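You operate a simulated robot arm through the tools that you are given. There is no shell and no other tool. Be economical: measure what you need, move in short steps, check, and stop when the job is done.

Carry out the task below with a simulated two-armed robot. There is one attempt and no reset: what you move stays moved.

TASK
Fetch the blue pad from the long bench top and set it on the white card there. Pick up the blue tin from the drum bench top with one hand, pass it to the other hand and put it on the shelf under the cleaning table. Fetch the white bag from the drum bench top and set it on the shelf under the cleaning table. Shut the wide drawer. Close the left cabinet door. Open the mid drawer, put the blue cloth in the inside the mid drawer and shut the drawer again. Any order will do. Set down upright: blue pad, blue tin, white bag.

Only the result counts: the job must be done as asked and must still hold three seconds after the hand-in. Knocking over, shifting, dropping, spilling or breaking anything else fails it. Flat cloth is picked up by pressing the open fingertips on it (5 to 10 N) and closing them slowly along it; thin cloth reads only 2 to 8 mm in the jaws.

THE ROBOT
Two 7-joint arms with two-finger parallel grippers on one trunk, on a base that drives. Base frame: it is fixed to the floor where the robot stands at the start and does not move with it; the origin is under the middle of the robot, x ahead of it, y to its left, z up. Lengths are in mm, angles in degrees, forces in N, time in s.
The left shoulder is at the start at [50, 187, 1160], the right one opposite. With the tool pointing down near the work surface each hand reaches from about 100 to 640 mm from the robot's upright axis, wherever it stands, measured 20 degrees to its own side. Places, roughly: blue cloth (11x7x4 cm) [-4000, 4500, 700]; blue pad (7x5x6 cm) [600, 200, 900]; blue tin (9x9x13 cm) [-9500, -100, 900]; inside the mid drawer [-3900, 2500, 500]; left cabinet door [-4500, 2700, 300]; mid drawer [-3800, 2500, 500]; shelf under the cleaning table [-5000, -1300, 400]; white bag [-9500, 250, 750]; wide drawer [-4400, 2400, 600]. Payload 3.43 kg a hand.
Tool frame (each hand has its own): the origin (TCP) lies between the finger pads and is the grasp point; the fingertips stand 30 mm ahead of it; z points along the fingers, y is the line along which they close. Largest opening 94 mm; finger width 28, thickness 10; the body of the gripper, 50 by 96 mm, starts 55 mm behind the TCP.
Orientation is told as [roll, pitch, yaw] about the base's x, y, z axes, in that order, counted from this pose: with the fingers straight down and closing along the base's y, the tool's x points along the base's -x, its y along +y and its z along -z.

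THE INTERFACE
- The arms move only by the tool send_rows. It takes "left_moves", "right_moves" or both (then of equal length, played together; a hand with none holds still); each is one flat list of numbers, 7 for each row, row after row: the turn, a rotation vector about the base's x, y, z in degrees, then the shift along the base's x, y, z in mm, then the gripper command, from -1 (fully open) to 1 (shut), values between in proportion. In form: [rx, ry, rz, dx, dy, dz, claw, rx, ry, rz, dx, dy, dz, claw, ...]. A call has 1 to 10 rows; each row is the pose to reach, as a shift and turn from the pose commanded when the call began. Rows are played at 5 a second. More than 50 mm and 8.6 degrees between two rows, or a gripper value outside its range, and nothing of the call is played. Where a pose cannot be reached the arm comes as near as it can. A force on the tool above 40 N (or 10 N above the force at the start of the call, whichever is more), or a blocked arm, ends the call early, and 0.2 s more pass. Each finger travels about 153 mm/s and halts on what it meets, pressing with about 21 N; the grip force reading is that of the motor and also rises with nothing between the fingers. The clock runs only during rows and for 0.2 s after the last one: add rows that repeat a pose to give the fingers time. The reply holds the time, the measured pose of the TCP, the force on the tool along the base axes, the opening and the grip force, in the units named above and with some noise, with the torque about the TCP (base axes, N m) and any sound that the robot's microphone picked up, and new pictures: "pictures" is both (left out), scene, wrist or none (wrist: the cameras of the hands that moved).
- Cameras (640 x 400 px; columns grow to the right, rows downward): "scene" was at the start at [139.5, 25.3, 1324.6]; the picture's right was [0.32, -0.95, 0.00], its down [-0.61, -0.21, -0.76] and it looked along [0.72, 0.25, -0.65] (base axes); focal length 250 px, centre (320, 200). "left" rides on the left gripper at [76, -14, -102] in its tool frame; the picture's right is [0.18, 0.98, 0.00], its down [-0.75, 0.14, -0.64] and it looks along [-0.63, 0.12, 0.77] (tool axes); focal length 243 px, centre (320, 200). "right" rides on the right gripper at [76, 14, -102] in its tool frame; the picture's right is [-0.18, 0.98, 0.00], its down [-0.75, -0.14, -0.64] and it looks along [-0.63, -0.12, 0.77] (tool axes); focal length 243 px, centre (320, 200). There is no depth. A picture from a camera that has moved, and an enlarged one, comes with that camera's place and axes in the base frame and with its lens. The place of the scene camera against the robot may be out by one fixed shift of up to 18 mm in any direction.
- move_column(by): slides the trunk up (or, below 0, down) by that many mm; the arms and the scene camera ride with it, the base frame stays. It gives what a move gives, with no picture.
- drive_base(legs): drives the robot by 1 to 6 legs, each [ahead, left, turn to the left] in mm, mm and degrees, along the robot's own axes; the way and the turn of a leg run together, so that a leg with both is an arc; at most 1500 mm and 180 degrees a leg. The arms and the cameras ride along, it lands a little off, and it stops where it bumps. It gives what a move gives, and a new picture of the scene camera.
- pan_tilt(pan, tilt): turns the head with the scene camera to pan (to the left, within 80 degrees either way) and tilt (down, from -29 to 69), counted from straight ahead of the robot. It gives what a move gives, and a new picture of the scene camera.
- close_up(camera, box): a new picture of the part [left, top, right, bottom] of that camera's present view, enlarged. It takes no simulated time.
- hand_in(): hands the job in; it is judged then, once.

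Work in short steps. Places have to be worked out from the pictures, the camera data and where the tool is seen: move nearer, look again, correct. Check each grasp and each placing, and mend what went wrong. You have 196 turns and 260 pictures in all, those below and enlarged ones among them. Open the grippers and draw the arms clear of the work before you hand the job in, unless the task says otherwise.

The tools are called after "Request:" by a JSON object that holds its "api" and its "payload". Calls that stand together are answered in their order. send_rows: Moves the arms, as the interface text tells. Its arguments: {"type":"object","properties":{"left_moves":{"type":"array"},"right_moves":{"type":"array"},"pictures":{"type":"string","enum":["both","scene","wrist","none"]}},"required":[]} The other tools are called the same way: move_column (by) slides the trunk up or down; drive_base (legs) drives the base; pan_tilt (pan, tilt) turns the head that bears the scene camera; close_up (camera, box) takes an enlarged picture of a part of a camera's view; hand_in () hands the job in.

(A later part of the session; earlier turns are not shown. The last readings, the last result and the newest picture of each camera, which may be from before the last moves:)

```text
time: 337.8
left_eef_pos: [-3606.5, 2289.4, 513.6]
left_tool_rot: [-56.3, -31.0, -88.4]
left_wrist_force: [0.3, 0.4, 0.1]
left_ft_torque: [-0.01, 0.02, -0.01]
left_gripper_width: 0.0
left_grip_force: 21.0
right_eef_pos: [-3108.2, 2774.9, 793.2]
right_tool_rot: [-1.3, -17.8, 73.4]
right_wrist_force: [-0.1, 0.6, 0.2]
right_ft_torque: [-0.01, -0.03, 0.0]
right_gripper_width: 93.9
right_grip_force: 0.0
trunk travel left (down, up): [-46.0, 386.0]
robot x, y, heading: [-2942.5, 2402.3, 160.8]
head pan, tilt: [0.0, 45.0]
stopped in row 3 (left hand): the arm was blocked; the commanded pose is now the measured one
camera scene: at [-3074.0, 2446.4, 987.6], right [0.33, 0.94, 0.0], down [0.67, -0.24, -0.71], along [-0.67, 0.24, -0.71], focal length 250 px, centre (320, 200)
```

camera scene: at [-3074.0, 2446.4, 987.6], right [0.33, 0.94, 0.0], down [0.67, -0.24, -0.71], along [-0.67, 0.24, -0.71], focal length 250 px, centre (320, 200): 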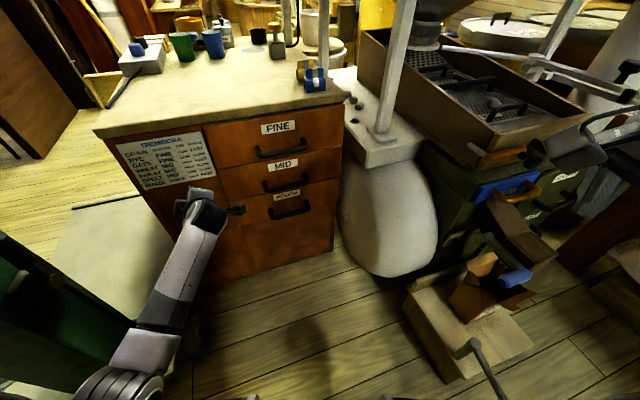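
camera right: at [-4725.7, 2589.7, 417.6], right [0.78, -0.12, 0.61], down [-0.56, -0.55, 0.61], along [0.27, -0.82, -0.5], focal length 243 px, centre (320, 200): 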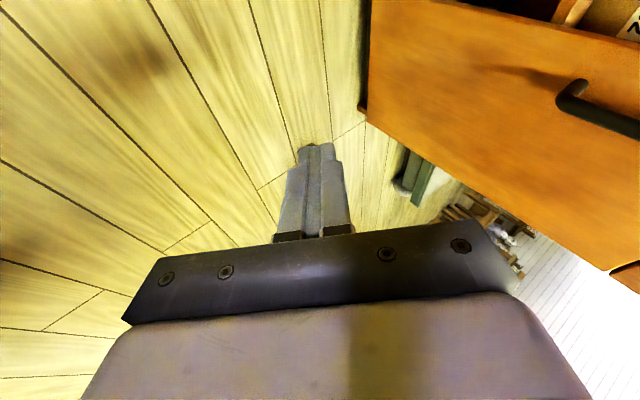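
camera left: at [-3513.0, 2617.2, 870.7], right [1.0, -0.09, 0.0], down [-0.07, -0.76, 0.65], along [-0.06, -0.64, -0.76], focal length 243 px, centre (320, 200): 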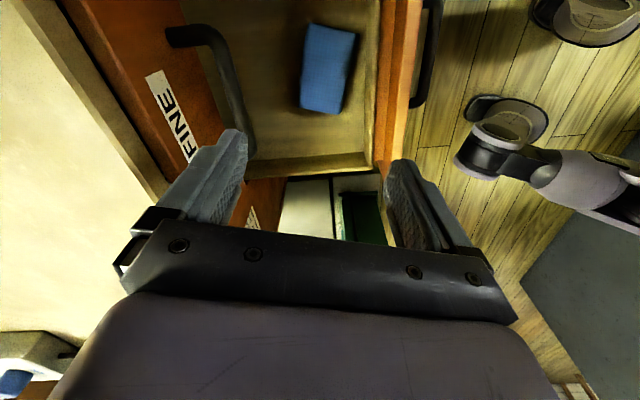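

The arm is getting pushed aside (elbow probably near the scale). I retract the hand toward the robot and up.

Request:
{"api": "send_rows", "payload": {"left_moves": [0, 0, 0, 25, 5, 15, 1, 0, 0, 0, 50, 15, 35, 1, 0, 0, 0, 80, 30, 60, 1, 0, 0, 0, 110, 50, 90, 1, 0, 0, 0, 140, 70, 120, 1, 0, 0, 0, 170, 90, 150, 1, 0, 0, 0, 200, 100, 180, 1], "pictures": "scene"}}

```text
time: 338.4
left_eef_pos: [-3580.0, 2230.5, 579.9]
left_tool_rot: [-63.4, -40.4, -80.7]
left_wrist_force: [1.3, 0.1, -0.1]
left_ft_torque: [0.01, -0.02, 0.0]
left_gripper_width: 0.0
left_grip_force: 21.1
right_eef_pos: [-3106.6, 2774.5, 794.5]
right_tool_rot: [-1.5, -17.8, 73.2]
right_wrist_force: [0.1, -0.5, 0.5]
right_ft_torque: [0.01, 0.01, 0.01]
right_gripper_width: 93.9
right_grip_force: 0.0
trunk travel left (down, up): [-46.0, 386.0]
robot x, y, heading: [-2942.3, 2398.4, 160.5]
head pan, tilt: [0.0, 45.0]
stopped in row 3 (left hand): the arm was blocked; the commanded pose is now the measured one
camera scene: at [-3074.3, 2446.2, 987.8], right [0.33, 0.94, 0.0], down [0.67, -0.23, -0.71], along [-0.67, 0.24, -0.71], focal length 250 px, centre (320, 200)
```

scene: 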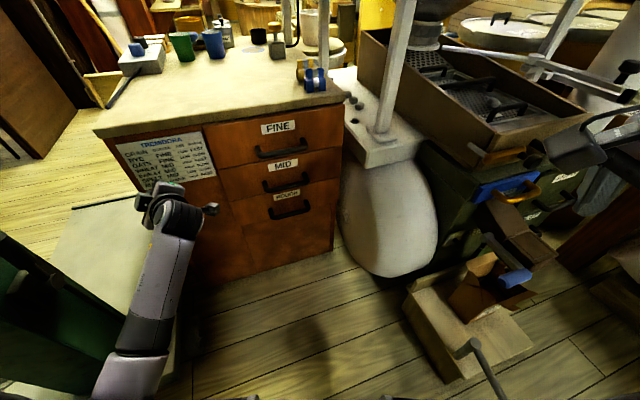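

I look at where the left elbow is before moving further.

Request:
{"api": "pan_tilt", "payload": {"pan": 40, "tilt": 45}}

```text
time: 339.5
left_eef_pos: [-3580.8, 2231.7, 578.7]
left_tool_rot: [-63.2, -40.4, -80.9]
left_wrist_force: [0.2, -0.2, -0.2]
left_ft_torque: [0.06, -0.01, -0.03]
left_gripper_width: 0.1
left_grip_force: 21.1
right_eef_pos: [-3107.9, 2774.7, 795.8]
right_tool_rot: [-1.5, -17.8, 73.4]
right_wrist_force: [0.6, -0.4, -0.3]
right_ft_torque: [0.0, -0.01, 0.0]
right_gripper_width: 94.1
right_grip_force: 0.0
trunk travel left (down, up): [-46.0, 386.0]
robot x, y, heading: [-2943.0, 2403.5, 160.5]
head pan, tilt: [40.0, 45.0]
camera scene: at [-3074.8, 2389.8, 988.5], right [-0.35, 0.94, 0.0], down [0.66, 0.25, -0.71], along [-0.66, -0.25, -0.71], focal length 250 px, centre (320, 200)
```

scene: 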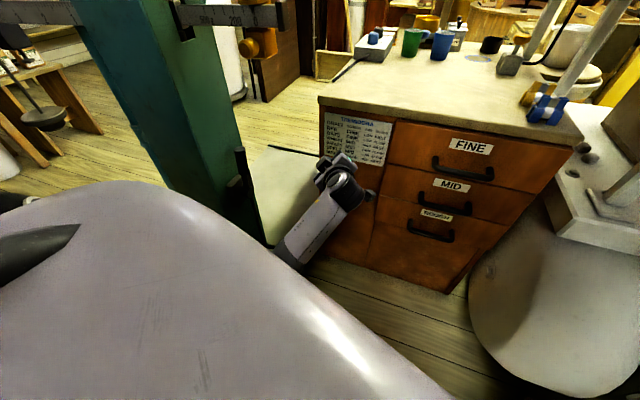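

I back the base straight east (keeping y) to free the arm.

Request:
{"api": "drive_base", "payload": {"legs": [[-140, -50, 0]]}}

```text
time: 340.9
left_eef_pos: [-3431.3, 2233.6, 581.3]
left_tool_rot: [-63.3, -40.4, -80.8]
left_wrist_force: [0.5, 0.3, 0.0]
left_ft_torque: [0.01, -0.04, 0.01]
left_gripper_width: 0.3
left_grip_force: 20.8
right_eef_pos: [-2957.6, 2775.8, 795.7]
right_tool_rot: [-1.5, -17.8, 73.2]
right_wrist_force: [0.2, 0.0, -0.1]
right_ft_torque: [-0.04, 0.02, 0.03]
right_gripper_width: 93.7
right_grip_force: 0.1
trunk travel left (down, up): [-46.0, 386.0]
robot x, y, heading: [-2794.2, 2404.9, 160.5]
head pan, tilt: [40.0, 45.0]
camera scene: at [-2924.2, 2391.3, 988.9], right [-0.35, 0.94, 0.0], down [0.66, 0.25, -0.71], along [-0.66, -0.25, -0.71], focal length 250 px, centre (320, 200)
```

scene: 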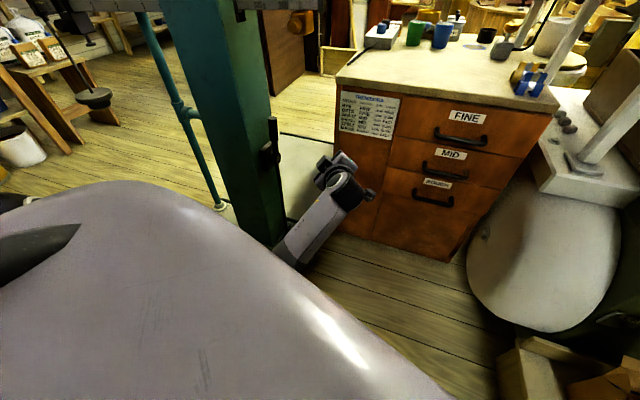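

I check the drawer closely and pull the left hand toward the robot.

Request:
{"api": "close_up", "payload": {"camera": "scene", "box": [380, 80, 560, 250]}}

Request:
{"api": "send_rows", "payload": {"left_moves": [0, 0, 0, 25, 15, 10, 0, 0, 0, 0, 50, 30, 20, 0, 0, -5, 0, 75, 45, 30, 0, 0, -10, 0, 100, 60, 40, 0, 0, -15, 0, 125, 70, 50, 0, 0, -20, 0, 150, 70, 70, 0], "pictures": "scene"}}

```text
2.35 times, centred on (470, 165) of scene
camera zoom: at [-2924.2, 2391.3, 988.9], right [-0.35, 0.94, 0.0], down [0.66, 0.25, -0.71], along [-0.66, -0.25, -0.71], focal length 590 px, centre (-33, 282)
```

zoom: 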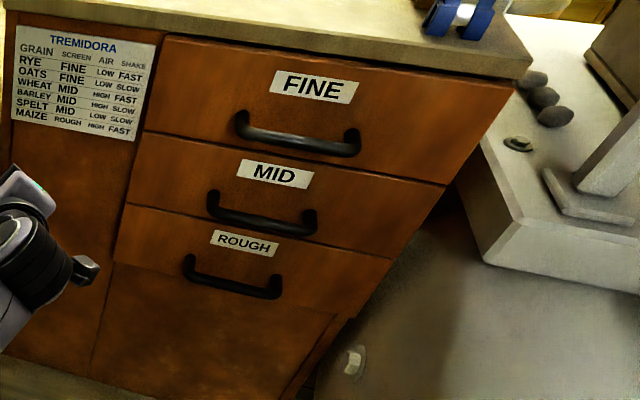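

```text
time: 341.5
left_eef_pos: [-3403.4, 2199.8, 632.8]
left_tool_rot: [-73.6, -49.1, -70.6]
left_wrist_force: [0.3, 0.2, 0.1]
left_ft_torque: [0.02, 0.02, -0.03]
left_gripper_width: 46.8
left_grip_force: 0.1
right_eef_pos: [-2958.4, 2777.0, 795.4]
right_tool_rot: [-1.5, -17.8, 73.2]
right_wrist_force: [0.1, -1.1, 0.5]
right_ft_torque: [-0.03, 0.02, -0.03]
right_gripper_width: 94.4
right_grip_force: 0.0
trunk travel left (down, up): [-46.0, 386.0]
robot x, y, heading: [-2793.2, 2406.4, 160.5]
head pan, tilt: [40.0, 45.0]
stopped in row 3 (left hand): the arm was blocked; the commanded pose is now the measured one
camera scene: at [-2923.5, 2392.0, 988.7], right [-0.35, 0.94, 0.0], down [0.66, 0.25, -0.71], along [-0.66, -0.25, -0.71], focal length 250 px, centre (320, 200)
```

scene: 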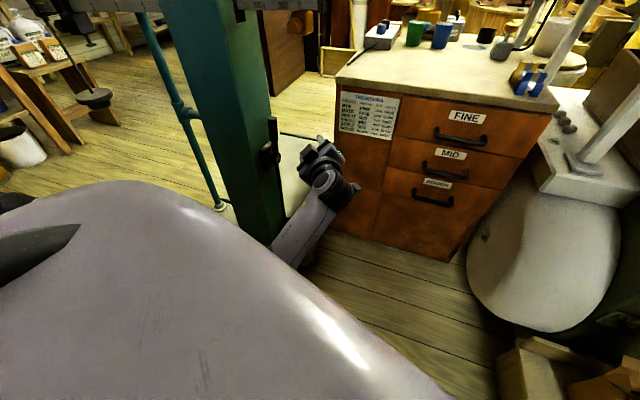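

The drawers are flush. The left elbow seems folded against the base; I back up 120 mm and raise the trunk to free it.

Request:
{"api": "drive_base", "payload": {"legs": [[-115, -42, 0]]}}

Request:
{"api": "move_column", "payload": {"by": 340}}

Request:
{"api": "send_rows", "payload": {"left_moves": [0, -5, 0, 20, 10, 20, 0, 0, -10, 0, 40, 20, 40, 0, 0, -15, 0, 60, 30, 60, 0, 0, -20, 0, 80, 40, 80, 0, 0, -25, 0, 100, 50, 100, 0, 0, -30, 0, 100, 50, 100, 0], "pictures": "scene"}}

```text
time: 342.8
left_eef_pos: [-3281.4, 2203.6, 632.4]
left_tool_rot: [-73.5, -49.1, -70.8]
left_wrist_force: [0.6, 0.4, -0.1]
left_ft_torque: [0.04, 0.02, 0.0]
left_gripper_width: 47.0
left_grip_force: 0.0
right_eef_pos: [-2835.5, 2777.4, 795.5]
right_tool_rot: [-1.5, -17.8, 73.2]
right_wrist_force: [0.0, 0.8, 0.8]
right_ft_torque: [0.0, -0.02, 0.02]
right_gripper_width: 94.0
right_grip_force: 0.0
trunk travel left (down, up): [-46.0, 386.0]
robot x, y, heading: [-2672.5, 2408.0, 160.6]
head pan, tilt: [40.0, 45.0]
camera scene: at [-2801.9, 2393.0, 988.6], right [-0.35, 0.94, 0.0], down [0.66, 0.25, -0.71], along [-0.66, -0.25, -0.71], focal length 250 px, centre (320, 200)
```

scene: 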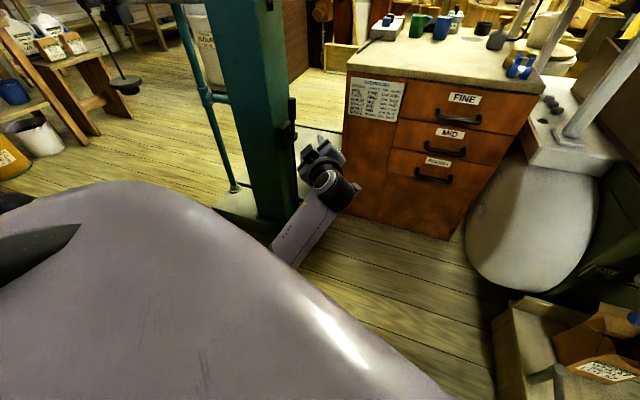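

```text
time: 346.1
left_eef_pos: [-3281.7, 2202.9, 973.4]
left_tool_rot: [-73.6, -49.2, -70.6]
left_wrist_force: [-0.3, -0.1, 0.1]
left_ft_torque: [0.02, 0.02, 0.0]
left_gripper_width: 46.8
left_grip_force: 0.0
right_eef_pos: [-2834.7, 2778.3, 1134.1]
right_tool_rot: [-1.5, -17.6, 73.2]
right_wrist_force: [0.0, 1.0, 1.1]
right_ft_torque: [-0.04, 0.01, 0.0]
right_gripper_width: 93.8
right_grip_force: 0.1
trunk travel left (down, up): [-386.0, 46.0]
robot x, y, heading: [-2670.9, 2406.2, 160.3]
head pan, tilt: [40.0, 45.0]
```

```text
time: 347.0
left_eef_pos: [-3217.5, 2195.8, 1060.8]
left_tool_rot: [-52.8, -61.3, -83.4]
left_wrist_force: [-0.7, 0.2, -0.4]
left_ft_torque: [0.02, 0.0, -0.04]
left_gripper_width: 46.9
left_grip_force: 0.1
right_eef_pos: [-2833.9, 2778.3, 1134.5]
right_tool_rot: [-1.5, -17.7, 73.2]
right_wrist_force: [0.4, 0.9, 0.7]
right_ft_torque: [0.02, -0.02, 0.02]
right_gripper_width: 94.0
right_grip_force: 0.0
trunk travel left (down, up): [-386.0, 46.0]
robot x, y, heading: [-2668.9, 2407.4, 160.3]
head pan, tilt: [40.0, 45.0]
stopped in row 4 (left hand): the arm was blocked; the commanded pose is now the measured one
camera scene: at [-2801.3, 2394.1, 1328.8], right [-0.35, 0.94, 0.0], down [0.66, 0.25, -0.71], along [-0.66, -0.25, -0.71], focal length 250 px, centre (320, 200)
```

scene: 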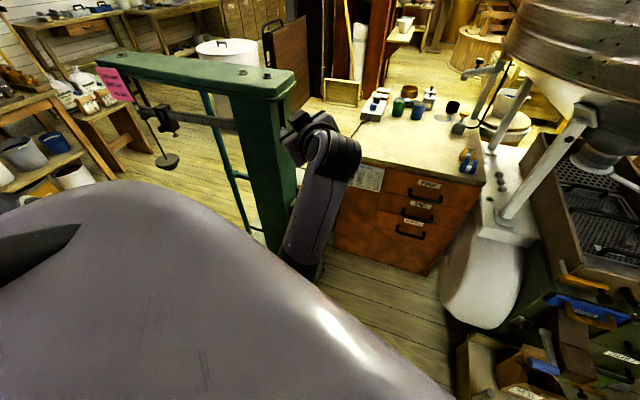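

I rotate the left tool progressively back to pointing down, which should lift the elbow out.

Request:
{"api": "send_rows", "payload": {"left_moves": [5.2, -6.1, 0, 0, -5, 0, 0, 10.4, -12.2, 0, 0, -10, 0, 0, 15.6, -18.3, 0, 0, -15, 0, 0, 20.8, -24.4, 0, 0, -20, 0, 0, 26, -30.5, 0, 5, -20, 0, 0, 31.2, -36.6, 0, 10, -20, 0, 0, 36.4, -42.7, 0, 15, -20, 0, 0, 41.6, -48.8, 0, 20, -20, 0, 0, 47.3, -55.6, 0, 20, -20, 0, 0], "pictures": "scene"}}

```text
refused: row 9 steps farther than a row can; nothing moved
```

Request:
{"api": "send_rows", "payload": {"left_moves": [5.2, -6.1, 0, 0, -5, 0, 0, 10.4, -12.2, 0, 0, -10, 0, 0, 15.6, -18.3, 0, 0, -15, 0, 0, 20.8, -24.4, 0, 0, -20, 0, 0, 26, -30.5, 0, 5, -20, 0, 0, 31.2, -36.6, 0, 10, -20, 0, 0, 36.4, -42.7, 0, 15, -20, 0, 0, 41.6, -48.8, 0, 20, -20, 0, 0, 46.5, -54.7, 0, 20, -20, 0, 0], "pictures": "scene"}}

```text
time: 349.0
left_eef_pos: [-3197.6, 2168.9, 1059.9]
left_tool_rot: [-0.3, -1.3, -115.6]
left_wrist_force: [0.4, 0.6, 0.0]
left_ft_torque: [0.02, 0.06, -0.01]
left_gripper_width: 46.9
left_grip_force: 0.1
left hand out of reach, approached as far as the arm can: row 8
right_eef_pos: [-2833.5, 2778.0, 1135.4]
right_tool_rot: [-1.4, -17.7, 73.2]
right_wrist_force: [-0.2, 0.1, 0.1]
right_ft_torque: [-0.02, -0.02, -0.02]
right_gripper_width: 94.1
right_grip_force: 0.1
trunk travel left (down, up): [-386.0, 46.0]
robot x, y, heading: [-2668.1, 2402.6, 160.2]
head pan, tilt: [40.0, 45.0]
camera scene: at [-2801.2, 2394.1, 1328.8], right [-0.35, 0.94, 0.0], down [0.66, 0.25, -0.71], along [-0.66, -0.25, -0.71], focal length 250 px, centre (320, 200)
```

scene: 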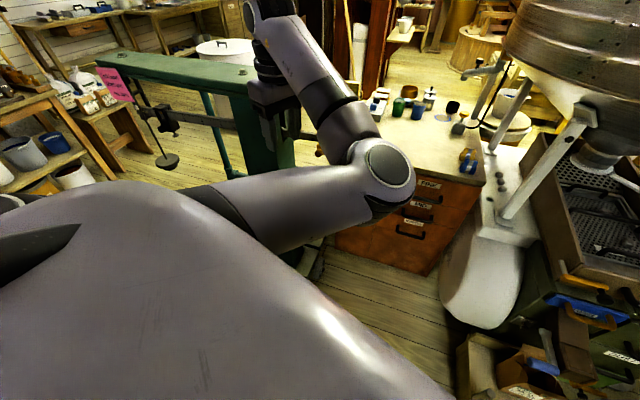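

Tool is down but the elbow sits inward. I turn the tool back to its home yaw and bring the hand nearer home, hoping the elbow swings out.

Request:
{"api": "send_rows", "payload": {"left_moves": [0, 0, -8.4, 9, 13, 10, 0, 0, 0, -16.8, 18, 26, 20, 0, 0, 0, -25.2, 27, 39, 30, 0, 0, 0, -33.6, 36, 52, 40, 0, 0, 0, -42, 45, 65, 40, 0, 0, 0, -50.4, 54, 78, 40, 0, 0, 0, -58.8, 63, 91, 40, 0, 0, 0, -67.2, 72, 104, 40, 0, 0, 0, -75.6, 80, 117, 40, 0, 0, 0, -84, 88, 128, 40, 0], "pictures": "scene"}}

```text
time: 351.2
left_eef_pos: [-3243.8, 2217.9, 1076.0]
left_tool_rot: [-0.2, -1.0, 160.3]
left_wrist_force: [0.8, 0.2, 0.4]
left_ft_torque: [-0.04, 0.0, -0.01]
left_gripper_width: 47.0
left_grip_force: 0.1
left hand out of reach, approached as far as the arm can: row 1, 2, 3, 4, 5, 6, 7, 8, 9, 10
right_eef_pos: [-2833.4, 2778.6, 1134.6]
right_tool_rot: [-1.4, -17.6, 73.2]
right_wrist_force: [0.6, -0.3, 0.1]
right_ft_torque: [0.0, 0.05, 0.02]
right_gripper_width: 93.8
right_grip_force: 0.2
trunk travel left (down, up): [-386.0, 46.0]
robot x, y, heading: [-2674.1, 2404.7, 160.4]
head pan, tilt: [40.0, 45.0]
camera scene: at [-2800.7, 2394.6, 1328.8], right [-0.35, 0.94, 0.0], down [0.66, 0.25, -0.71], along [-0.66, -0.25, -0.71], focal length 250 px, centre (320, 200)
```

scene: 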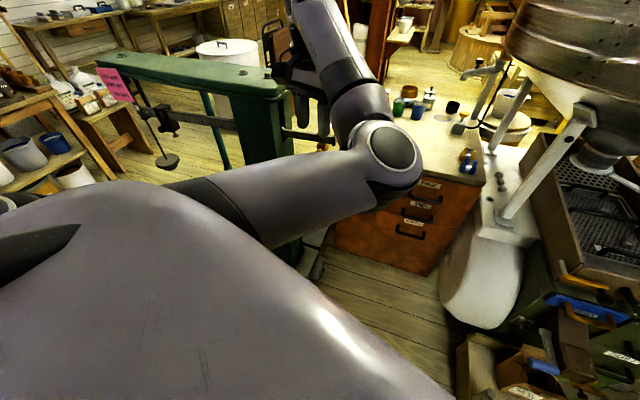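

The elbow branch is stuck; I'll sort that out in open space. I turn north-facing and reverse south past the scale.

Request:
{"api": "drive_base", "payload": {"legs": [[0, 0, -70.3], [-300, 150, 0], [-550, 40, 0], [-470, 20, 0]]}}

Request:
{"api": "pan_tilt", "payload": {"pan": 40, "tilt": 20}}

```text
time: 361.6
left_eef_pos: [-3249.0, 1586.9, 1076.1]
left_tool_rot: [-0.4, -1.1, 89.7]
left_wrist_force: [-0.5, -0.5, -0.2]
left_ft_torque: [0.0, -0.02, -0.01]
left_gripper_width: 47.1
left_grip_force: 0.1
right_eef_pos: [-2585.1, 1383.0, 1135.7]
right_tool_rot: [-1.5, -17.7, 2.4]
right_wrist_force: [-0.1, 0.5, 0.1]
right_ft_torque: [0.0, 0.0, 0.0]
right_gripper_width: 93.8
right_grip_force: 0.0
trunk travel left (down, up): [-386.0, 46.0]
robot x, y, heading: [-2882.3, 1106.8, 89.4]
head pan, tilt: [40.0, 45.0]
camera scene: at [-2934.2, 1225.1, 1328.9], right [0.77, 0.64, 0.0], down [0.45, -0.54, -0.71], along [-0.45, 0.55, -0.71], focal length 250 px, centre (320, 200)
```

scene: 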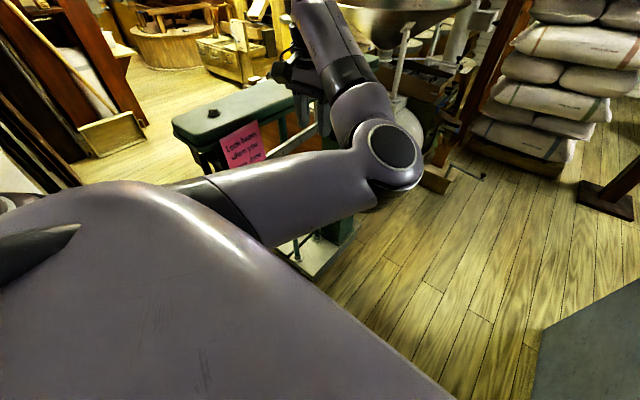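

```text
time: 362.5
left_eef_pos: [-3251.4, 1587.1, 1076.5]
left_tool_rot: [-0.3, -1.1, 89.6]
left_wrist_force: [-0.2, -0.3, -0.6]
left_ft_torque: [-0.04, 0.02, 0.04]
left_gripper_width: 46.9
left_grip_force: 0.0
right_eef_pos: [-2584.2, 1384.2, 1134.9]
right_tool_rot: [-1.5, -17.7, 2.3]
right_wrist_force: [0.3, 0.9, 0.4]
right_ft_torque: [-0.02, 0.0, 0.01]
right_gripper_width: 93.6
right_grip_force: 0.1
trunk travel left (down, up): [-386.0, 46.0]
robot x, y, heading: [-2883.3, 1109.5, 89.5]
head pan, tilt: [40.0, 20.0]
camera scene: at [-2941.7, 1234.6, 1367.4], right [0.77, 0.64, 0.0], down [0.22, -0.26, -0.94], along [-0.6, 0.72, -0.34], focal length 250 px, centre (320, 200)
```

scene: 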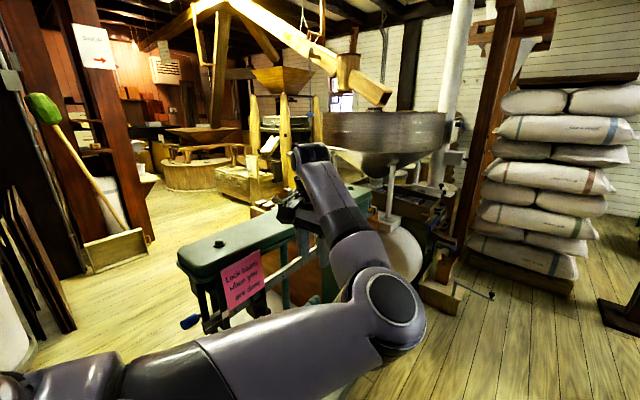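

I back away, align with the gap (heading 149°) and reverse through it to the south aisle.

Request:
{"api": "drive_base", "payload": {"legs": [[-150, 0, 0], [0, 0, 59.5], [-950, 50, 0], [-460, 30, 0], [0, 700, 0], [0, 0, 31]]}}

Request:
{"api": "pan_tilt", "payload": {"pan": 0, "tilt": 15}}

```text
time: 378.4
left_eef_pos: [-2475.8, -796.1, 1076.5]
left_tool_rot: [-0.4, -1.1, -178.0]
left_wrist_force: [0.3, 1.0, 0.4]
left_ft_torque: [0.01, 0.01, 0.0]
left_gripper_width: 47.0
left_grip_force: 0.0
right_eef_pos: [-2300.9, -124.8, 1135.1]
right_tool_rot: [-1.4, -17.7, 94.6]
right_wrist_force: [0.1, -0.3, -0.4]
right_ft_torque: [0.02, 0.01, 0.02]
right_gripper_width: 94.0
right_grip_force: 0.1
trunk travel left (down, up): [-386.0, 46.0]
robot x, y, heading: [-2011.3, -408.6, -178.1]
head pan, tilt: [40.0, 20.0]
camera scene: at [-2138.3, -478.5, 1367.5], right [-0.67, 0.74, 0.0], down [0.25, 0.23, -0.94], along [-0.7, -0.63, -0.34], focal length 250 px, centre (320, 200)
```

scene: 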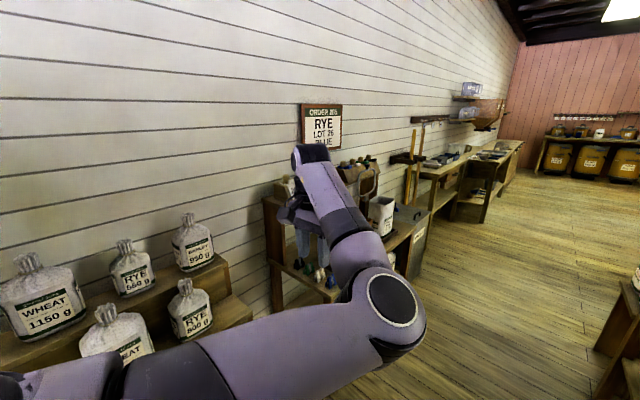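

```text
time: 379.5
left_eef_pos: [-2476.8, -796.6, 1075.4]
left_tool_rot: [-0.3, -1.2, -178.0]
left_wrist_force: [0.5, 0.3, 0.6]
left_ft_torque: [0.01, -0.01, -0.02]
left_gripper_width: 46.8
left_grip_force: 0.0
right_eef_pos: [-2301.1, -124.1, 1135.4]
right_tool_rot: [-1.5, -17.7, 94.7]
right_wrist_force: [-0.4, 0.2, -0.1]
right_ft_torque: [0.0, 0.0, 0.03]
right_gripper_width: 94.1
right_grip_force: 0.1
trunk travel left (down, up): [-386.0, 46.0]
robot x, y, heading: [-2013.7, -410.9, -178.4]
head pan, tilt: [0.0, 15.0]
camera scene: at [-2162.3, -419.3, 1375.6], right [-0.03, 1.0, 0.0], down [0.26, 0.01, -0.97], along [-0.97, -0.03, -0.26], focal length 250 px, centre (320, 200)
```

scene: 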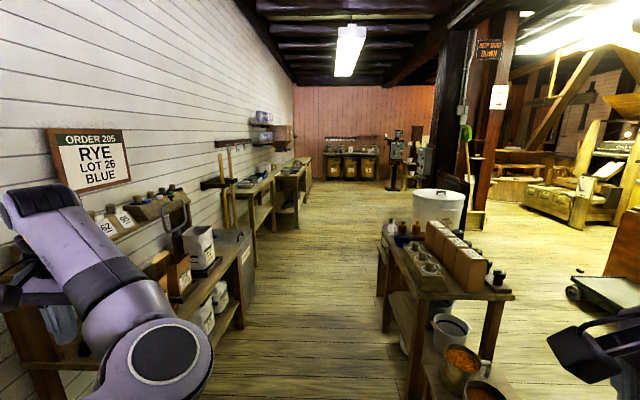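

The aisle west is clear. I keep the current left-arm pose for now and drive west toward the drum bench.

Request:
{"api": "drive_base", "payload": {"legs": [[0, 0, -1.7], [1500, 0, 0], [1500, -50, 0], [1500, -100, 0], [1200, 0, 0]]}}

```text
refused: leg 3 is longer than a leg can be; nothing moved
```

Request:
{"api": "drive_base", "payload": {"legs": [[0, 0, -1.7], [1480, 0, 0], [1480, -50, 0], [1480, -100, 0], [1200, 0, 0]]}}

Request:
{"api": "pan_tilt", "payload": {"pan": 0, "tilt": 20}}

```text
time: 406.4
left_eef_pos: [-8037.2, -853.3, 1076.0]
left_tool_rot: [-0.3, -1.2, -178.7]
left_wrist_force: [-0.2, 0.1, 0.2]
left_ft_torque: [0.04, 0.02, 0.02]
left_gripper_width: 47.0
left_grip_force: 0.1
right_eef_pos: [-7853.9, -183.4, 1135.3]
right_tool_rot: [-1.6, -17.7, 94.1]
right_wrist_force: [0.5, -0.7, 0.1]
right_ft_torque: [-0.01, 0.01, 0.0]
right_gripper_width: 94.1
right_grip_force: 0.0
trunk travel left (down, up): [-386.0, 46.0]
robot x, y, heading: [-7567.0, -469.8, -178.6]
head pan, tilt: [0.0, 15.0]
camera scene: at [-7718.9, -478.7, 1375.6], right [-0.02, 1.0, 0.0], down [0.26, 0.01, -0.97], along [-0.97, -0.02, -0.26], focal length 250 px, centre (320, 200)
```

scene: 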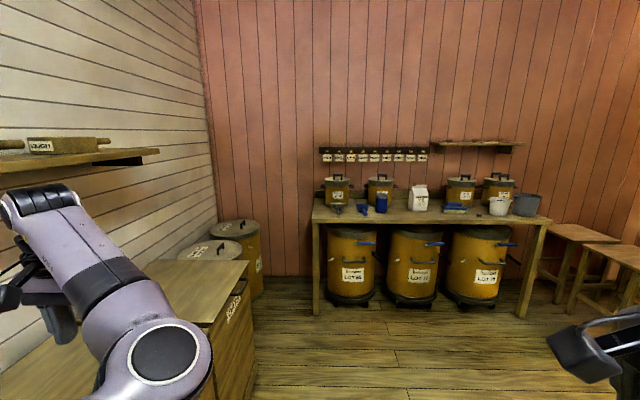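

```text
time: 407.1
left_eef_pos: [-8037.0, -853.4, 1075.6]
left_tool_rot: [-0.3, -1.2, -178.5]
left_wrist_force: [0.7, -0.5, 0.1]
left_ft_torque: [0.0, 0.01, -0.06]
left_gripper_width: 47.0
left_grip_force: 0.1
right_eef_pos: [-7853.0, -182.8, 1134.5]
right_tool_rot: [-1.5, -17.6, 94.1]
right_wrist_force: [0.2, 0.0, -0.3]
right_ft_torque: [-0.02, 0.02, -0.03]
right_gripper_width: 94.1
right_grip_force: 0.1
trunk travel left (down, up): [-386.0, 46.0]
robot x, y, heading: [-7569.1, -474.9, -179.1]
head pan, tilt: [0.0, 20.0]
camera scene: at [-7718.4, -478.7, 1367.5], right [-0.02, 1.0, 0.0], down [0.34, 0.01, -0.94], along [-0.94, -0.02, -0.34], focal length 250 px, centre (320, 200)
```

scene: 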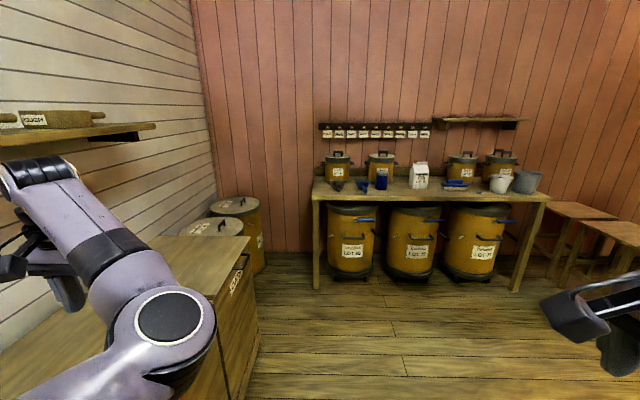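

The drum bench with the blue tin and white bag is ahead. I zoom in.

Request:
{"api": "close_up", "payload": {"camera": "scene", "box": [310, 130, 560, 290]}}

```text
2.50 times, centred on (435, 210) of scene
camera zoom: at [-7718.4, -478.7, 1367.5], right [-0.02, 1.0, 0.0], down [0.34, 0.01, -0.94], along [-0.94, -0.02, -0.34], focal length 626 px, centre (32, 175)
```

zoom: 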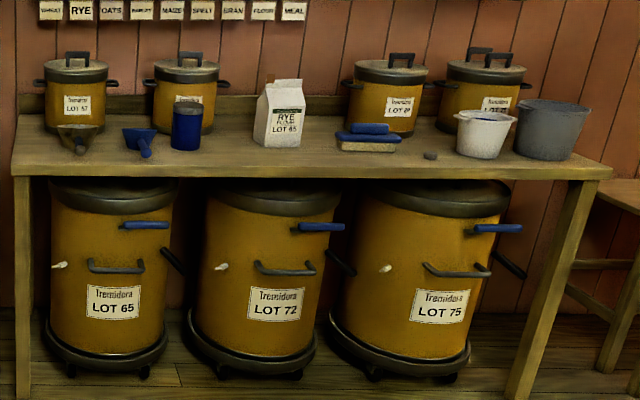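

The left arm's awkward elbow must be fixed. I drive to open floor near (-8300, 250) for that.

Request:
{"api": "drive_base", "payload": {"legs": [[400, -600, -1], [300, -150, 0]]}}

Request:
{"api": "send_rows", "payload": {"left_moves": [0, 0, 8, 30, -20, 0, 0, 0, 0, 16, 60, -40, 0, 0, 0, 0, 24, 90, -60, 0, 0, 0, 0, 32, 120, -80, 0, 0, 0, 0, 40, 150, -100, 0, 0, 0, 0, 48, 185, -120, 0, 0, 0, 0, 56, 220, -135, 0, 0, 0, 0, 64, 255, -150, 0, 0, 0, 0, 72, 290, -165, 0, 0, 0, 0, 80, 325, -175, 0, 0], "pictures": "none"}}

```text
time: 412.7
left_eef_pos: [-8742.2, -112.4, 1074.6]
left_tool_rot: [-0.3, -1.2, -179.8]
left_wrist_force: [0.1, -0.1, 0.1]
left_ft_torque: [-0.03, 0.01, 0.01]
left_gripper_width: 47.0
left_grip_force: 0.1
right_eef_pos: [-8545.9, 553.0, 1135.0]
right_tool_rot: [-1.5, -17.7, 92.9]
right_wrist_force: [0.4, -0.1, 0.1]
right_ft_torque: [0.03, -0.04, 0.0]
right_gripper_width: 94.2
right_grip_force: 0.1
trunk travel left (down, up): [-386.0, 46.0]
robot x, y, heading: [-8263.1, 256.5, -179.9]
head pan, tilt: [0.0, 20.0]
camera scene: at [-8416.8, 255.4, 1367.4], right [0.0, 1.0, 0.0], down [0.34, 0.0, -0.94], along [-0.94, 0.0, -0.34], focal length 250 px, centre (320, 200)
```

scene: 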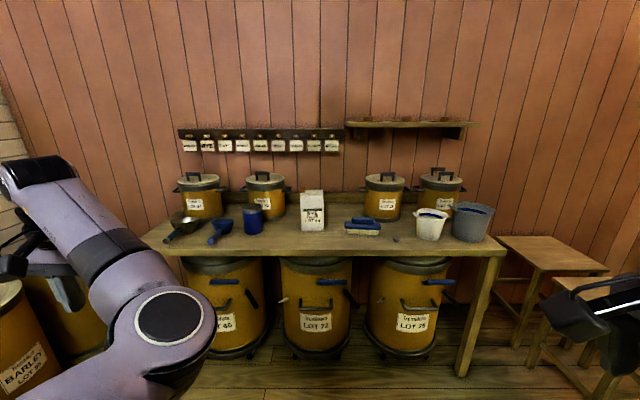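

```text
time: 414.9
left_eef_pos: [-8418.3, -286.3, 1075.4]
left_tool_rot: [-0.4, -1.2, -99.6]
left_wrist_force: [1.1, 0.1, 0.1]
left_ft_torque: [-0.01, 0.0, -0.01]
left_gripper_width: 47.1
left_grip_force: 0.1
right_eef_pos: [-8546.5, 553.6, 1133.9]
right_tool_rot: [-1.3, -17.7, 92.9]
right_wrist_force: [0.1, 0.2, 1.0]
right_ft_torque: [-0.01, 0.02, 0.0]
right_gripper_width: 93.7
right_grip_force: 0.2
trunk travel left (down, up): [-386.0, 46.0]
robot x, y, heading: [-8261.9, 255.3, -179.7]
head pan, tilt: [0.0, 20.0]
```

Step two of unwinding: lower the hand beside the robot.

Request:
{"api": "send_rows", "payload": {"left_moves": [0, 0, 0, 0, 0, -45, 0, 0, 0, 0, 0, 0, -90, 0, 0, 0, 0, 0, 0, -135, 0, 0, 0, 0, 0, 0, -180, 0, 0, 0, 0, 0, 0, -225, 0, 0, 0, 0, 0, 0, -270, 0, 0, 0, 0, 0, 0, -315, 0, 0, 0, 0, 0, 0, -360, 0], "pictures": "none"}}

Request:
{"api": "pan_tilt", "payload": {"pan": 70, "tilt": 35}}

```text
time: 416.7
left_eef_pos: [-8417.9, -286.8, 714.8]
left_tool_rot: [-0.4, -1.2, -99.7]
left_wrist_force: [1.0, 1.0, 0.7]
left_ft_torque: [0.02, -0.01, 0.03]
left_gripper_width: 47.1
left_grip_force: 0.1
right_eef_pos: [-8545.4, 552.7, 1135.7]
right_tool_rot: [-1.5, -17.8, 92.9]
right_wrist_force: [0.1, 0.7, 0.1]
right_ft_torque: [0.01, 0.01, 0.0]
right_gripper_width: 93.9
right_grip_force: 0.0
trunk travel left (down, up): [-386.0, 46.0]
robot x, y, heading: [-8265.9, 257.9, -179.9]
head pan, tilt: [0.0, 20.0]
```

```text
time: 418.1
left_eef_pos: [-8419.5, -287.8, 716.8]
left_tool_rot: [-0.2, -1.2, -99.6]
left_wrist_force: [0.3, 0.8, -0.6]
left_ft_torque: [0.03, -0.04, 0.01]
left_gripper_width: 47.0
left_grip_force: 0.1
right_eef_pos: [-8545.0, 553.8, 1135.2]
right_tool_rot: [-1.4, -17.8, 92.9]
right_wrist_force: [0.5, 0.1, -0.2]
right_ft_torque: [0.03, 0.03, -0.04]
right_gripper_width: 93.8
right_grip_force: 0.1
trunk travel left (down, up): [-386.0, 46.0]
robot x, y, heading: [-8261.4, 260.6, -179.8]
head pan, tilt: [70.0, 35.0]
camera scene: at [-8353.2, 172.6, 1343.6], right [-0.94, 0.34, 0.0], down [0.2, 0.54, -0.82], along [-0.28, -0.77, -0.57], focal length 250 px, centre (320, 200)
```

scene: 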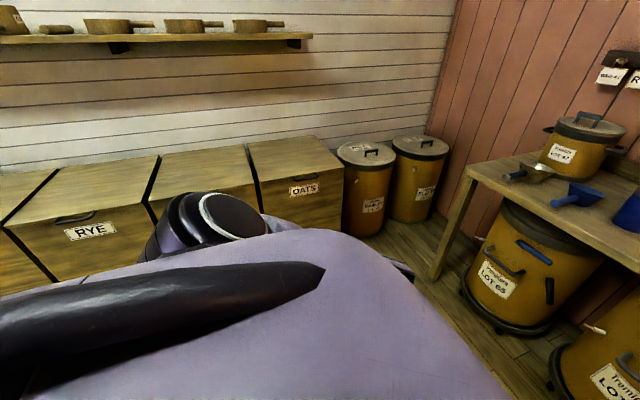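

The elbow is now out to the left. I bring the hand forward and up again to the home area.

Request:
{"api": "send_rows", "payload": {"left_moves": [0, 0, -8, -25, 22, 15, 0, 0, 0, -16, -50, 45, 35, 0, 0, 0, -24, -75, 67, 55, 0, 0, 0, -32, -100, 90, 80, 0, 0, 0, -40, -125, 112, 105, 0, 0, 0, -48, -150, 135, 130, 0, 0, 0, -56, -175, 158, 160, 0, 0, 0, -64, -200, 180, 190, 0, 0, 0, -72, -220, 200, 220, 0, 0, 0, -80, -235, 220, 250, 0], "pictures": "none"}}

Request:
{"api": "pan_tilt", "payload": {"pan": 20, "tilt": 25}}

```text
time: 420.3
left_eef_pos: [-8678.4, -143.1, 947.8]
left_tool_rot: [1.6, -0.7, -177.2]
left_wrist_force: [0.9, -0.3, 0.1]
left_ft_torque: [0.0, -0.02, 0.01]
left_gripper_width: 47.0
left_grip_force: 0.1
left hand out of reach, approached as far as the arm can: row 7, 8, 9, 10
right_eef_pos: [-8546.4, 554.0, 1134.6]
right_tool_rot: [-1.5, -17.5, 92.9]
right_wrist_force: [-0.1, -0.3, -0.5]
right_ft_torque: [0.0, 0.01, -0.04]
right_gripper_width: 93.8
right_grip_force: 0.1
trunk travel left (down, up): [-386.0, 46.0]
robot x, y, heading: [-8266.1, 261.5, -180.0]
head pan, tilt: [70.0, 35.0]
```

```text
time: 421.5
left_eef_pos: [-8679.1, -143.8, 950.9]
left_tool_rot: [1.4, -1.4, -177.1]
left_wrist_force: [-0.1, -0.4, 0.3]
left_ft_torque: [0.01, -0.01, 0.04]
left_gripper_width: 47.1
left_grip_force: 0.0
right_eef_pos: [-8545.7, 553.8, 1134.2]
right_tool_rot: [-1.4, -17.6, 92.9]
right_wrist_force: [0.1, 0.0, -0.4]
right_ft_torque: [0.0, 0.01, 0.0]
right_gripper_width: 94.0
right_grip_force: 0.1
trunk travel left (down, up): [-386.0, 46.0]
robot x, y, heading: [-8269.1, 259.0, -180.0]
head pan, tilt: [20.0, 25.0]
camera scene: at [-8409.7, 223.6, 1359.4], right [-0.34, 0.94, 0.0], down [0.4, 0.15, -0.91], along [-0.85, -0.31, -0.42], focal length 250 px, centre (320, 200)
```

scene: 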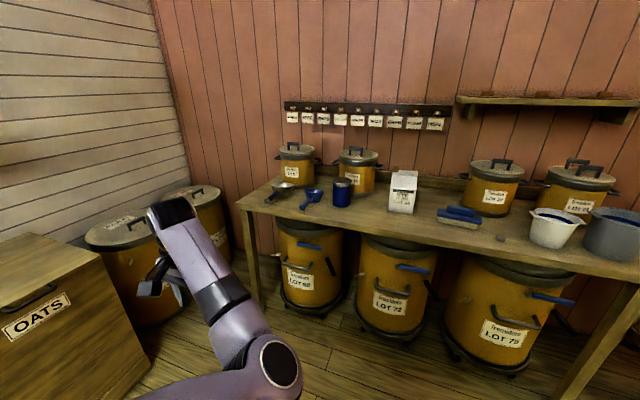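

The yaw turn pulled the elbow in again. I go back down-left, then forward while keeping the yaw unchanged.

Request:
{"api": "send_rows", "payload": {"left_moves": [0, 0, 8, 25, -20, -25, 0, 0, 0, 16, 50, -40, -50, 0, 0, 0, 24, 75, -60, -80, 0, 0, 0, 32, 100, -80, -105, 0, 0, 0, 40, 125, -95, -130, 0, 0, 0, 48, 150, -110, -155, 0, 0, 0, 56, 175, -120, -180, 0, 0, 0, 64, 200, -130, -205, 0, 0, 0, 72, 230, -140, -225, 0, 0, 0, 80, 260, -145, -235, 0], "pictures": "none"}}

Request:
{"api": "send_rows", "payload": {"left_moves": [0, 0, 0, -20, 20, 25, 0, 0, 0, 0, -45, 40, 50, 0, 0, 0, 0, -70, 60, 75, 0, 0, 0, 0, -95, 80, 100, 0, 0, 0, 0, -120, 100, 130, 0, 0, 0, 0, -145, 120, 160, 0, 0, 0, 0, -170, 140, 190, 0, 0, 0, 0, -195, 160, 220, 0, 0, 0, 0, -215, 175, 250, 0, 0, 0, 0, -235, 190, 285, 0], "pictures": "scene"}}

```text
time: 423.7
left_eef_pos: [-8422.2, -267.3, 711.1]
left_tool_rot: [-0.3, -1.2, -99.6]
left_wrist_force: [0.4, -0.2, 0.4]
left_ft_torque: [-0.01, -0.02, 0.01]
left_gripper_width: 47.2
left_grip_force: 0.0
right_eef_pos: [-8544.9, 553.6, 1134.6]
right_tool_rot: [-1.5, -17.6, 92.9]
right_wrist_force: [1.5, 0.6, 0.3]
right_ft_torque: [0.01, 0.0, 0.02]
right_gripper_width: 94.2
right_grip_force: 0.1
trunk travel left (down, up): [-386.0, 46.0]
robot x, y, heading: [-8266.9, 257.0, -179.8]
head pan, tilt: [20.0, 25.0]
```

```text
time: 425.9
left_eef_pos: [-8682.2, -142.9, 986.6]
left_tool_rot: [0.3, -2.2, -98.0]
left_wrist_force: [0.5, 1.0, -0.4]
left_ft_torque: [-0.01, -0.01, -0.02]
left_gripper_width: 47.1
left_grip_force: 0.1
left hand out of reach, approached as far as the arm can: row 7, 8, 9, 10
right_eef_pos: [-8544.5, 554.4, 1134.9]
right_tool_rot: [-1.5, -17.6, 92.9]
right_wrist_force: [-0.3, -0.1, 0.1]
right_ft_torque: [-0.01, -0.03, 0.0]
right_gripper_width: 93.9
right_grip_force: 0.1
trunk travel left (down, up): [-386.0, 46.0]
robot x, y, heading: [-8266.3, 258.2, -179.9]
head pan, tilt: [20.0, 25.0]
camera scene: at [-8409.8, 224.3, 1359.3], right [-0.34, 0.94, 0.0], down [0.4, 0.14, -0.91], along [-0.85, -0.31, -0.42], focal length 250 px, centre (320, 200)
```

scene: 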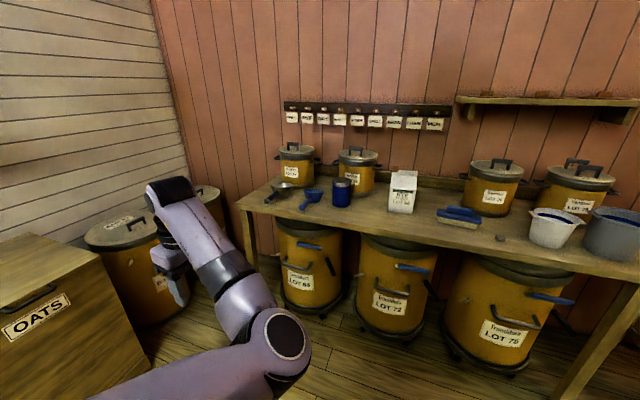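

I zoom on the tin to judge its size and shape.

Request:
{"api": "close_up", "payload": {"camera": "scene", "box": [260, 140, 460, 260]}}

```text
3.20 times, centred on (360, 200) of scene
camera zoom: at [-8409.8, 224.3, 1359.3], right [-0.34, 0.94, 0.0], down [0.4, 0.14, -0.91], along [-0.85, -0.31, -0.42], focal length 802 px, centre (192, 200)
```

zoom: 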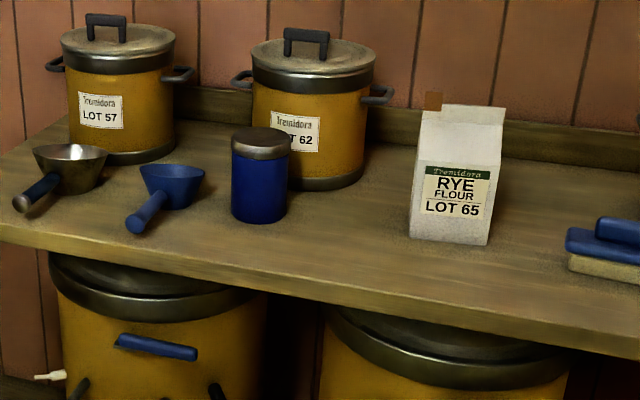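

The tin's body is ~80 mm wide (lid ~88): a side grasp with a level tool is best. I drive to the bench and begin turning the right tool to its home yaw.

Request:
{"api": "drive_base", "payload": {"legs": [[450, 480, 0]]}}

Request:
{"api": "send_rows", "payload": {"right_moves": [-1.3, -1.4, 8.4, 0, 0, 0, -1, -2.6, -2.7, 16.8, 0, 0, 0, -1, -3.8, -4, 25.2, 0, 0, 0, -1, -5.1, -5.4, 33, -10, -10, 0, -1, -6.4, -6.7, 41, -20, -20, 0, -1, -7.6, -8, 49, -30, -30, 0, -1, -8.9, -9.4, 57.3, -40, -40, 0, -1, -10.2, -10.7, 65.5, -50, -50, 0, -1, -11.4, -12, 73.6, -60, -60, 0, -1, -12.7, -13.3, 81.6, -70, -70, 0, -1], "pictures": "none"}}

Request:
{"api": "pan_tilt", "payload": {"pan": 0, "tilt": 30}}

```text
time: 429.5
left_eef_pos: [-9142.4, -613.1, 989.4]
left_tool_rot: [-0.2, -2.0, -97.9]
left_wrist_force: [0.1, -0.9, -0.3]
left_ft_torque: [0.0, -0.02, -0.02]
left_gripper_width: 46.9
left_grip_force: 0.0
right_eef_pos: [-9003.9, 83.3, 1135.1]
right_tool_rot: [-1.5, -17.7, 92.9]
right_wrist_force: [-0.1, -0.3, -0.5]
right_ft_torque: [0.0, 0.04, 0.03]
right_gripper_width: 94.0
right_grip_force: 0.0
trunk travel left (down, up): [-386.0, 46.0]
robot x, y, heading: [-8724.7, -212.5, -179.8]
head pan, tilt: [20.0, 25.0]
camera scene: at [-8867.9, -246.2, 1359.3], right [-0.34, 0.94, 0.0], down [0.4, 0.15, -0.91], along [-0.85, -0.31, -0.42], focal length 250 px, centre (320, 200)
```

scene: 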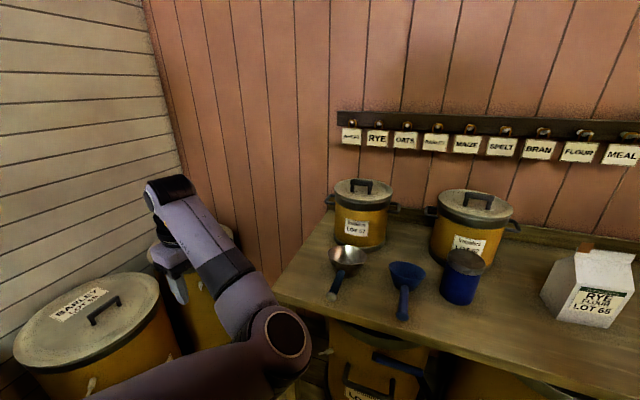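

```text
time: 431.7
left_eef_pos: [-9140.9, -614.9, 989.4]
left_tool_rot: [-0.3, -2.2, -97.8]
left_wrist_force: [0.9, -0.2, 0.2]
left_ft_torque: [0.01, -0.04, 0.0]
left_gripper_width: 47.0
left_grip_force: 0.0
right_eef_pos: [-9073.2, 13.9, 1136.7]
right_tool_rot: [-2.1, -0.9, 175.4]
right_wrist_force: [-0.1, 0.0, 0.2]
right_ft_torque: [-0.01, 0.0, -0.02]
right_gripper_width: 93.9
right_grip_force: 0.1
trunk travel left (down, up): [-386.0, 46.0]
robot x, y, heading: [-8719.4, -213.3, -179.7]
head pan, tilt: [20.0, 25.0]
```

```text
time: 432.6
left_eef_pos: [-9141.7, -614.1, 989.4]
left_tool_rot: [-0.3, -2.2, -97.8]
left_wrist_force: [-0.8, 0.2, 0.0]
left_ft_torque: [0.01, -0.03, 0.01]
left_gripper_width: 47.0
left_grip_force: 0.1
right_eef_pos: [-9074.0, 14.0, 1135.4]
right_tool_rot: [-2.1, -0.8, 175.2]
right_wrist_force: [0.7, 0.3, -0.2]
right_ft_torque: [0.02, -0.01, 0.01]
right_gripper_width: 94.1
right_grip_force: 0.0
trunk travel left (down, up): [-386.0, 46.0]
robot x, y, heading: [-8724.8, -209.1, -179.6]
head pan, tilt: [0.0, 30.0]
camera scene: at [-8871.6, -214.6, 1351.4], right [0.0, 1.0, 0.0], down [0.5, 0.0, -0.87], along [-0.87, 0.0, -0.5], focal length 250 px, centre (320, 200)
```

scene: 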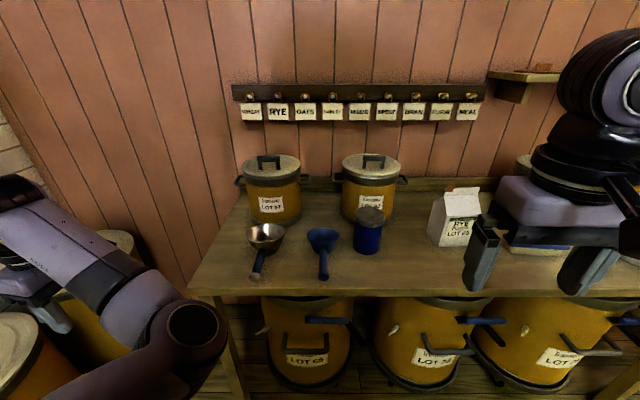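

Tin ≈ (-9510,-60), z 800–934. I tilt the right tool up to level while extending it forward, still high.

Request:
{"api": "send_rows", "payload": {"right_moves": [0, 8.5, 0.5, -20, -6, 0, -1, 0, 17, 1, -42, -12, 0, -1, 0, 25.5, 1.5, -64, -18, 0, -1, 0, 34, 2, -86, -24, 0, -1, 0, 42.5, 2.5, -108, -30, 0, -1, 0, 51, 3, -130, -36, 0, -1, 0, 59.5, 3.5, -150, -42, 0, -1, 0, 68, 4, -170, -48, 0, -1, 0, 76.5, 4.4, -190, -54, 0, -1, 0, 84, 4.8, -210, -60, 0, -1], "pictures": "scene"}}

```text
time: 434.8
left_eef_pos: [-9140.5, -613.8, 989.9]
left_tool_rot: [-0.4, -2.2, -97.8]
left_wrist_force: [-1.2, 0.3, 0.0]
left_ft_torque: [-0.02, 0.0, 0.0]
left_gripper_width: 47.0
left_grip_force: 0.2
right_eef_pos: [-9260.0, -44.6, 1133.5]
right_tool_rot: [7.0, -76.2, 173.9]
right_wrist_force: [-0.2, -0.7, -0.5]
right_ft_torque: [0.0, 0.02, -0.02]
right_gripper_width: 94.2
right_grip_force: 0.0
right hand out of reach, approached as far as the arm can: row 9, 10
trunk travel left (down, up): [-386.0, 46.0]
robot x, y, heading: [-8724.4, -209.5, -179.9]
head pan, tilt: [0.0, 30.0]
camera scene: at [-8871.9, -214.0, 1351.4], right [0.0, 1.0, 0.0], down [0.5, 0.0, -0.87], along [-0.87, 0.0, -0.5], focal length 250 px, centre (320, 200)
```

scene: 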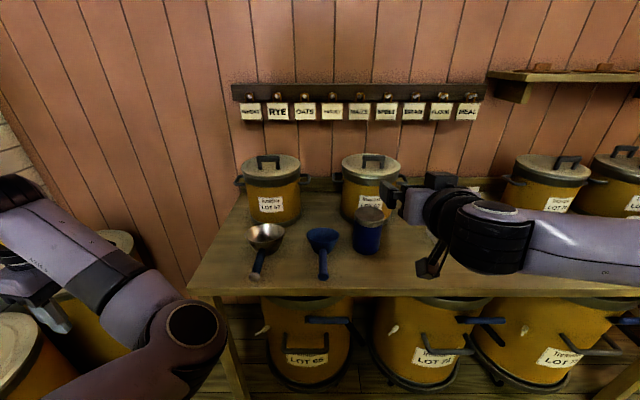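

Nearly level. I lower the right hand with the arm to tin height in front of the bench.

Request:
{"api": "send_rows", "payload": {"right_moves": [0, 1, 0, -5, -3, -30, -1, 0, 2, 0, -10, -6, -65, -1, 0, 3, 0, -15, -9, -100, -1, 0, 4, 0, -20, -12, -135, -1, 0, 5, 0, -25, -15, -170, -1, 0, 6, 0, -30, -15, -205, -1, 0, 7, 0, -30, -15, -240, -1, 0, 8, 0, -30, -15, -278, -1], "pictures": "both"}}

```text
time: 436.6
left_eef_pos: [-9141.8, -614.8, 990.4]
left_tool_rot: [-0.4, -2.3, -97.8]
left_wrist_force: [0.4, -0.4, -0.6]
left_ft_torque: [-0.04, -0.01, -0.01]
left_gripper_width: 47.0
left_grip_force: 0.1
right_eef_pos: [-9278.3, -155.1, 958.9]
right_tool_rot: [11.2, -82.7, 168.3]
right_wrist_force: [0.3, -0.4, 0.3]
right_ft_torque: [0.0, -0.03, 0.0]
right_gripper_width: 93.8
right_grip_force: 0.0
right hand out of reach, approached as far as the arm can: row 2, 3, 4, 5, 6, 7, 8
trunk travel left (down, up): [-386.0, 46.0]
robot x, y, heading: [-8725.6, -213.1, -179.7]
head pan, tilt: [0.0, 30.0]
camera scene: at [-8871.6, -214.2, 1351.4], right [0.0, 1.0, 0.0], down [0.5, 0.0, -0.87], along [-0.87, 0.0, -0.5], focal length 250 px, centre (320, 200)
camera right: at [-9166.8, -171.5, 897.3], right [-0.03, -0.98, 0.21], down [0.54, 0.16, 0.82], along [-0.84, 0.14, 0.53], focal length 243 px, centre (320, 200)
```

scene: 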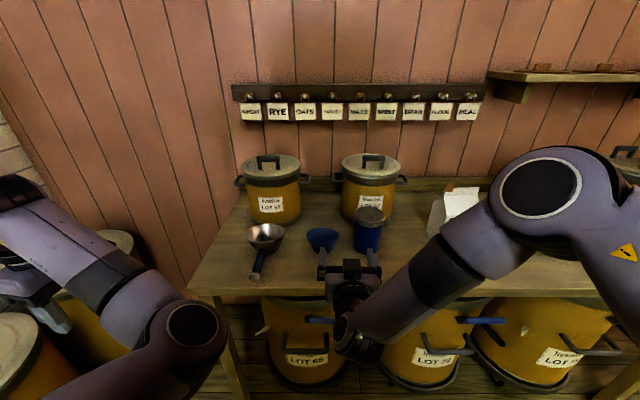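
right: 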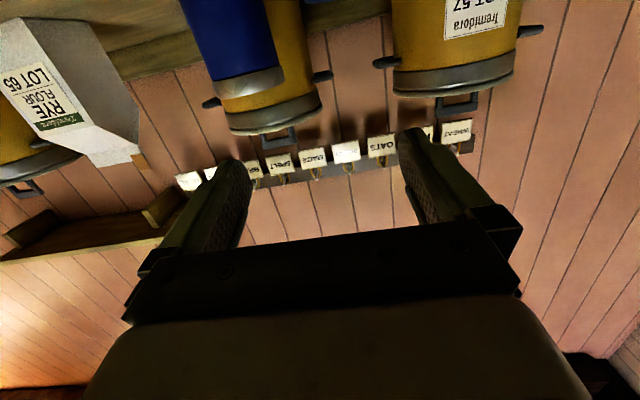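

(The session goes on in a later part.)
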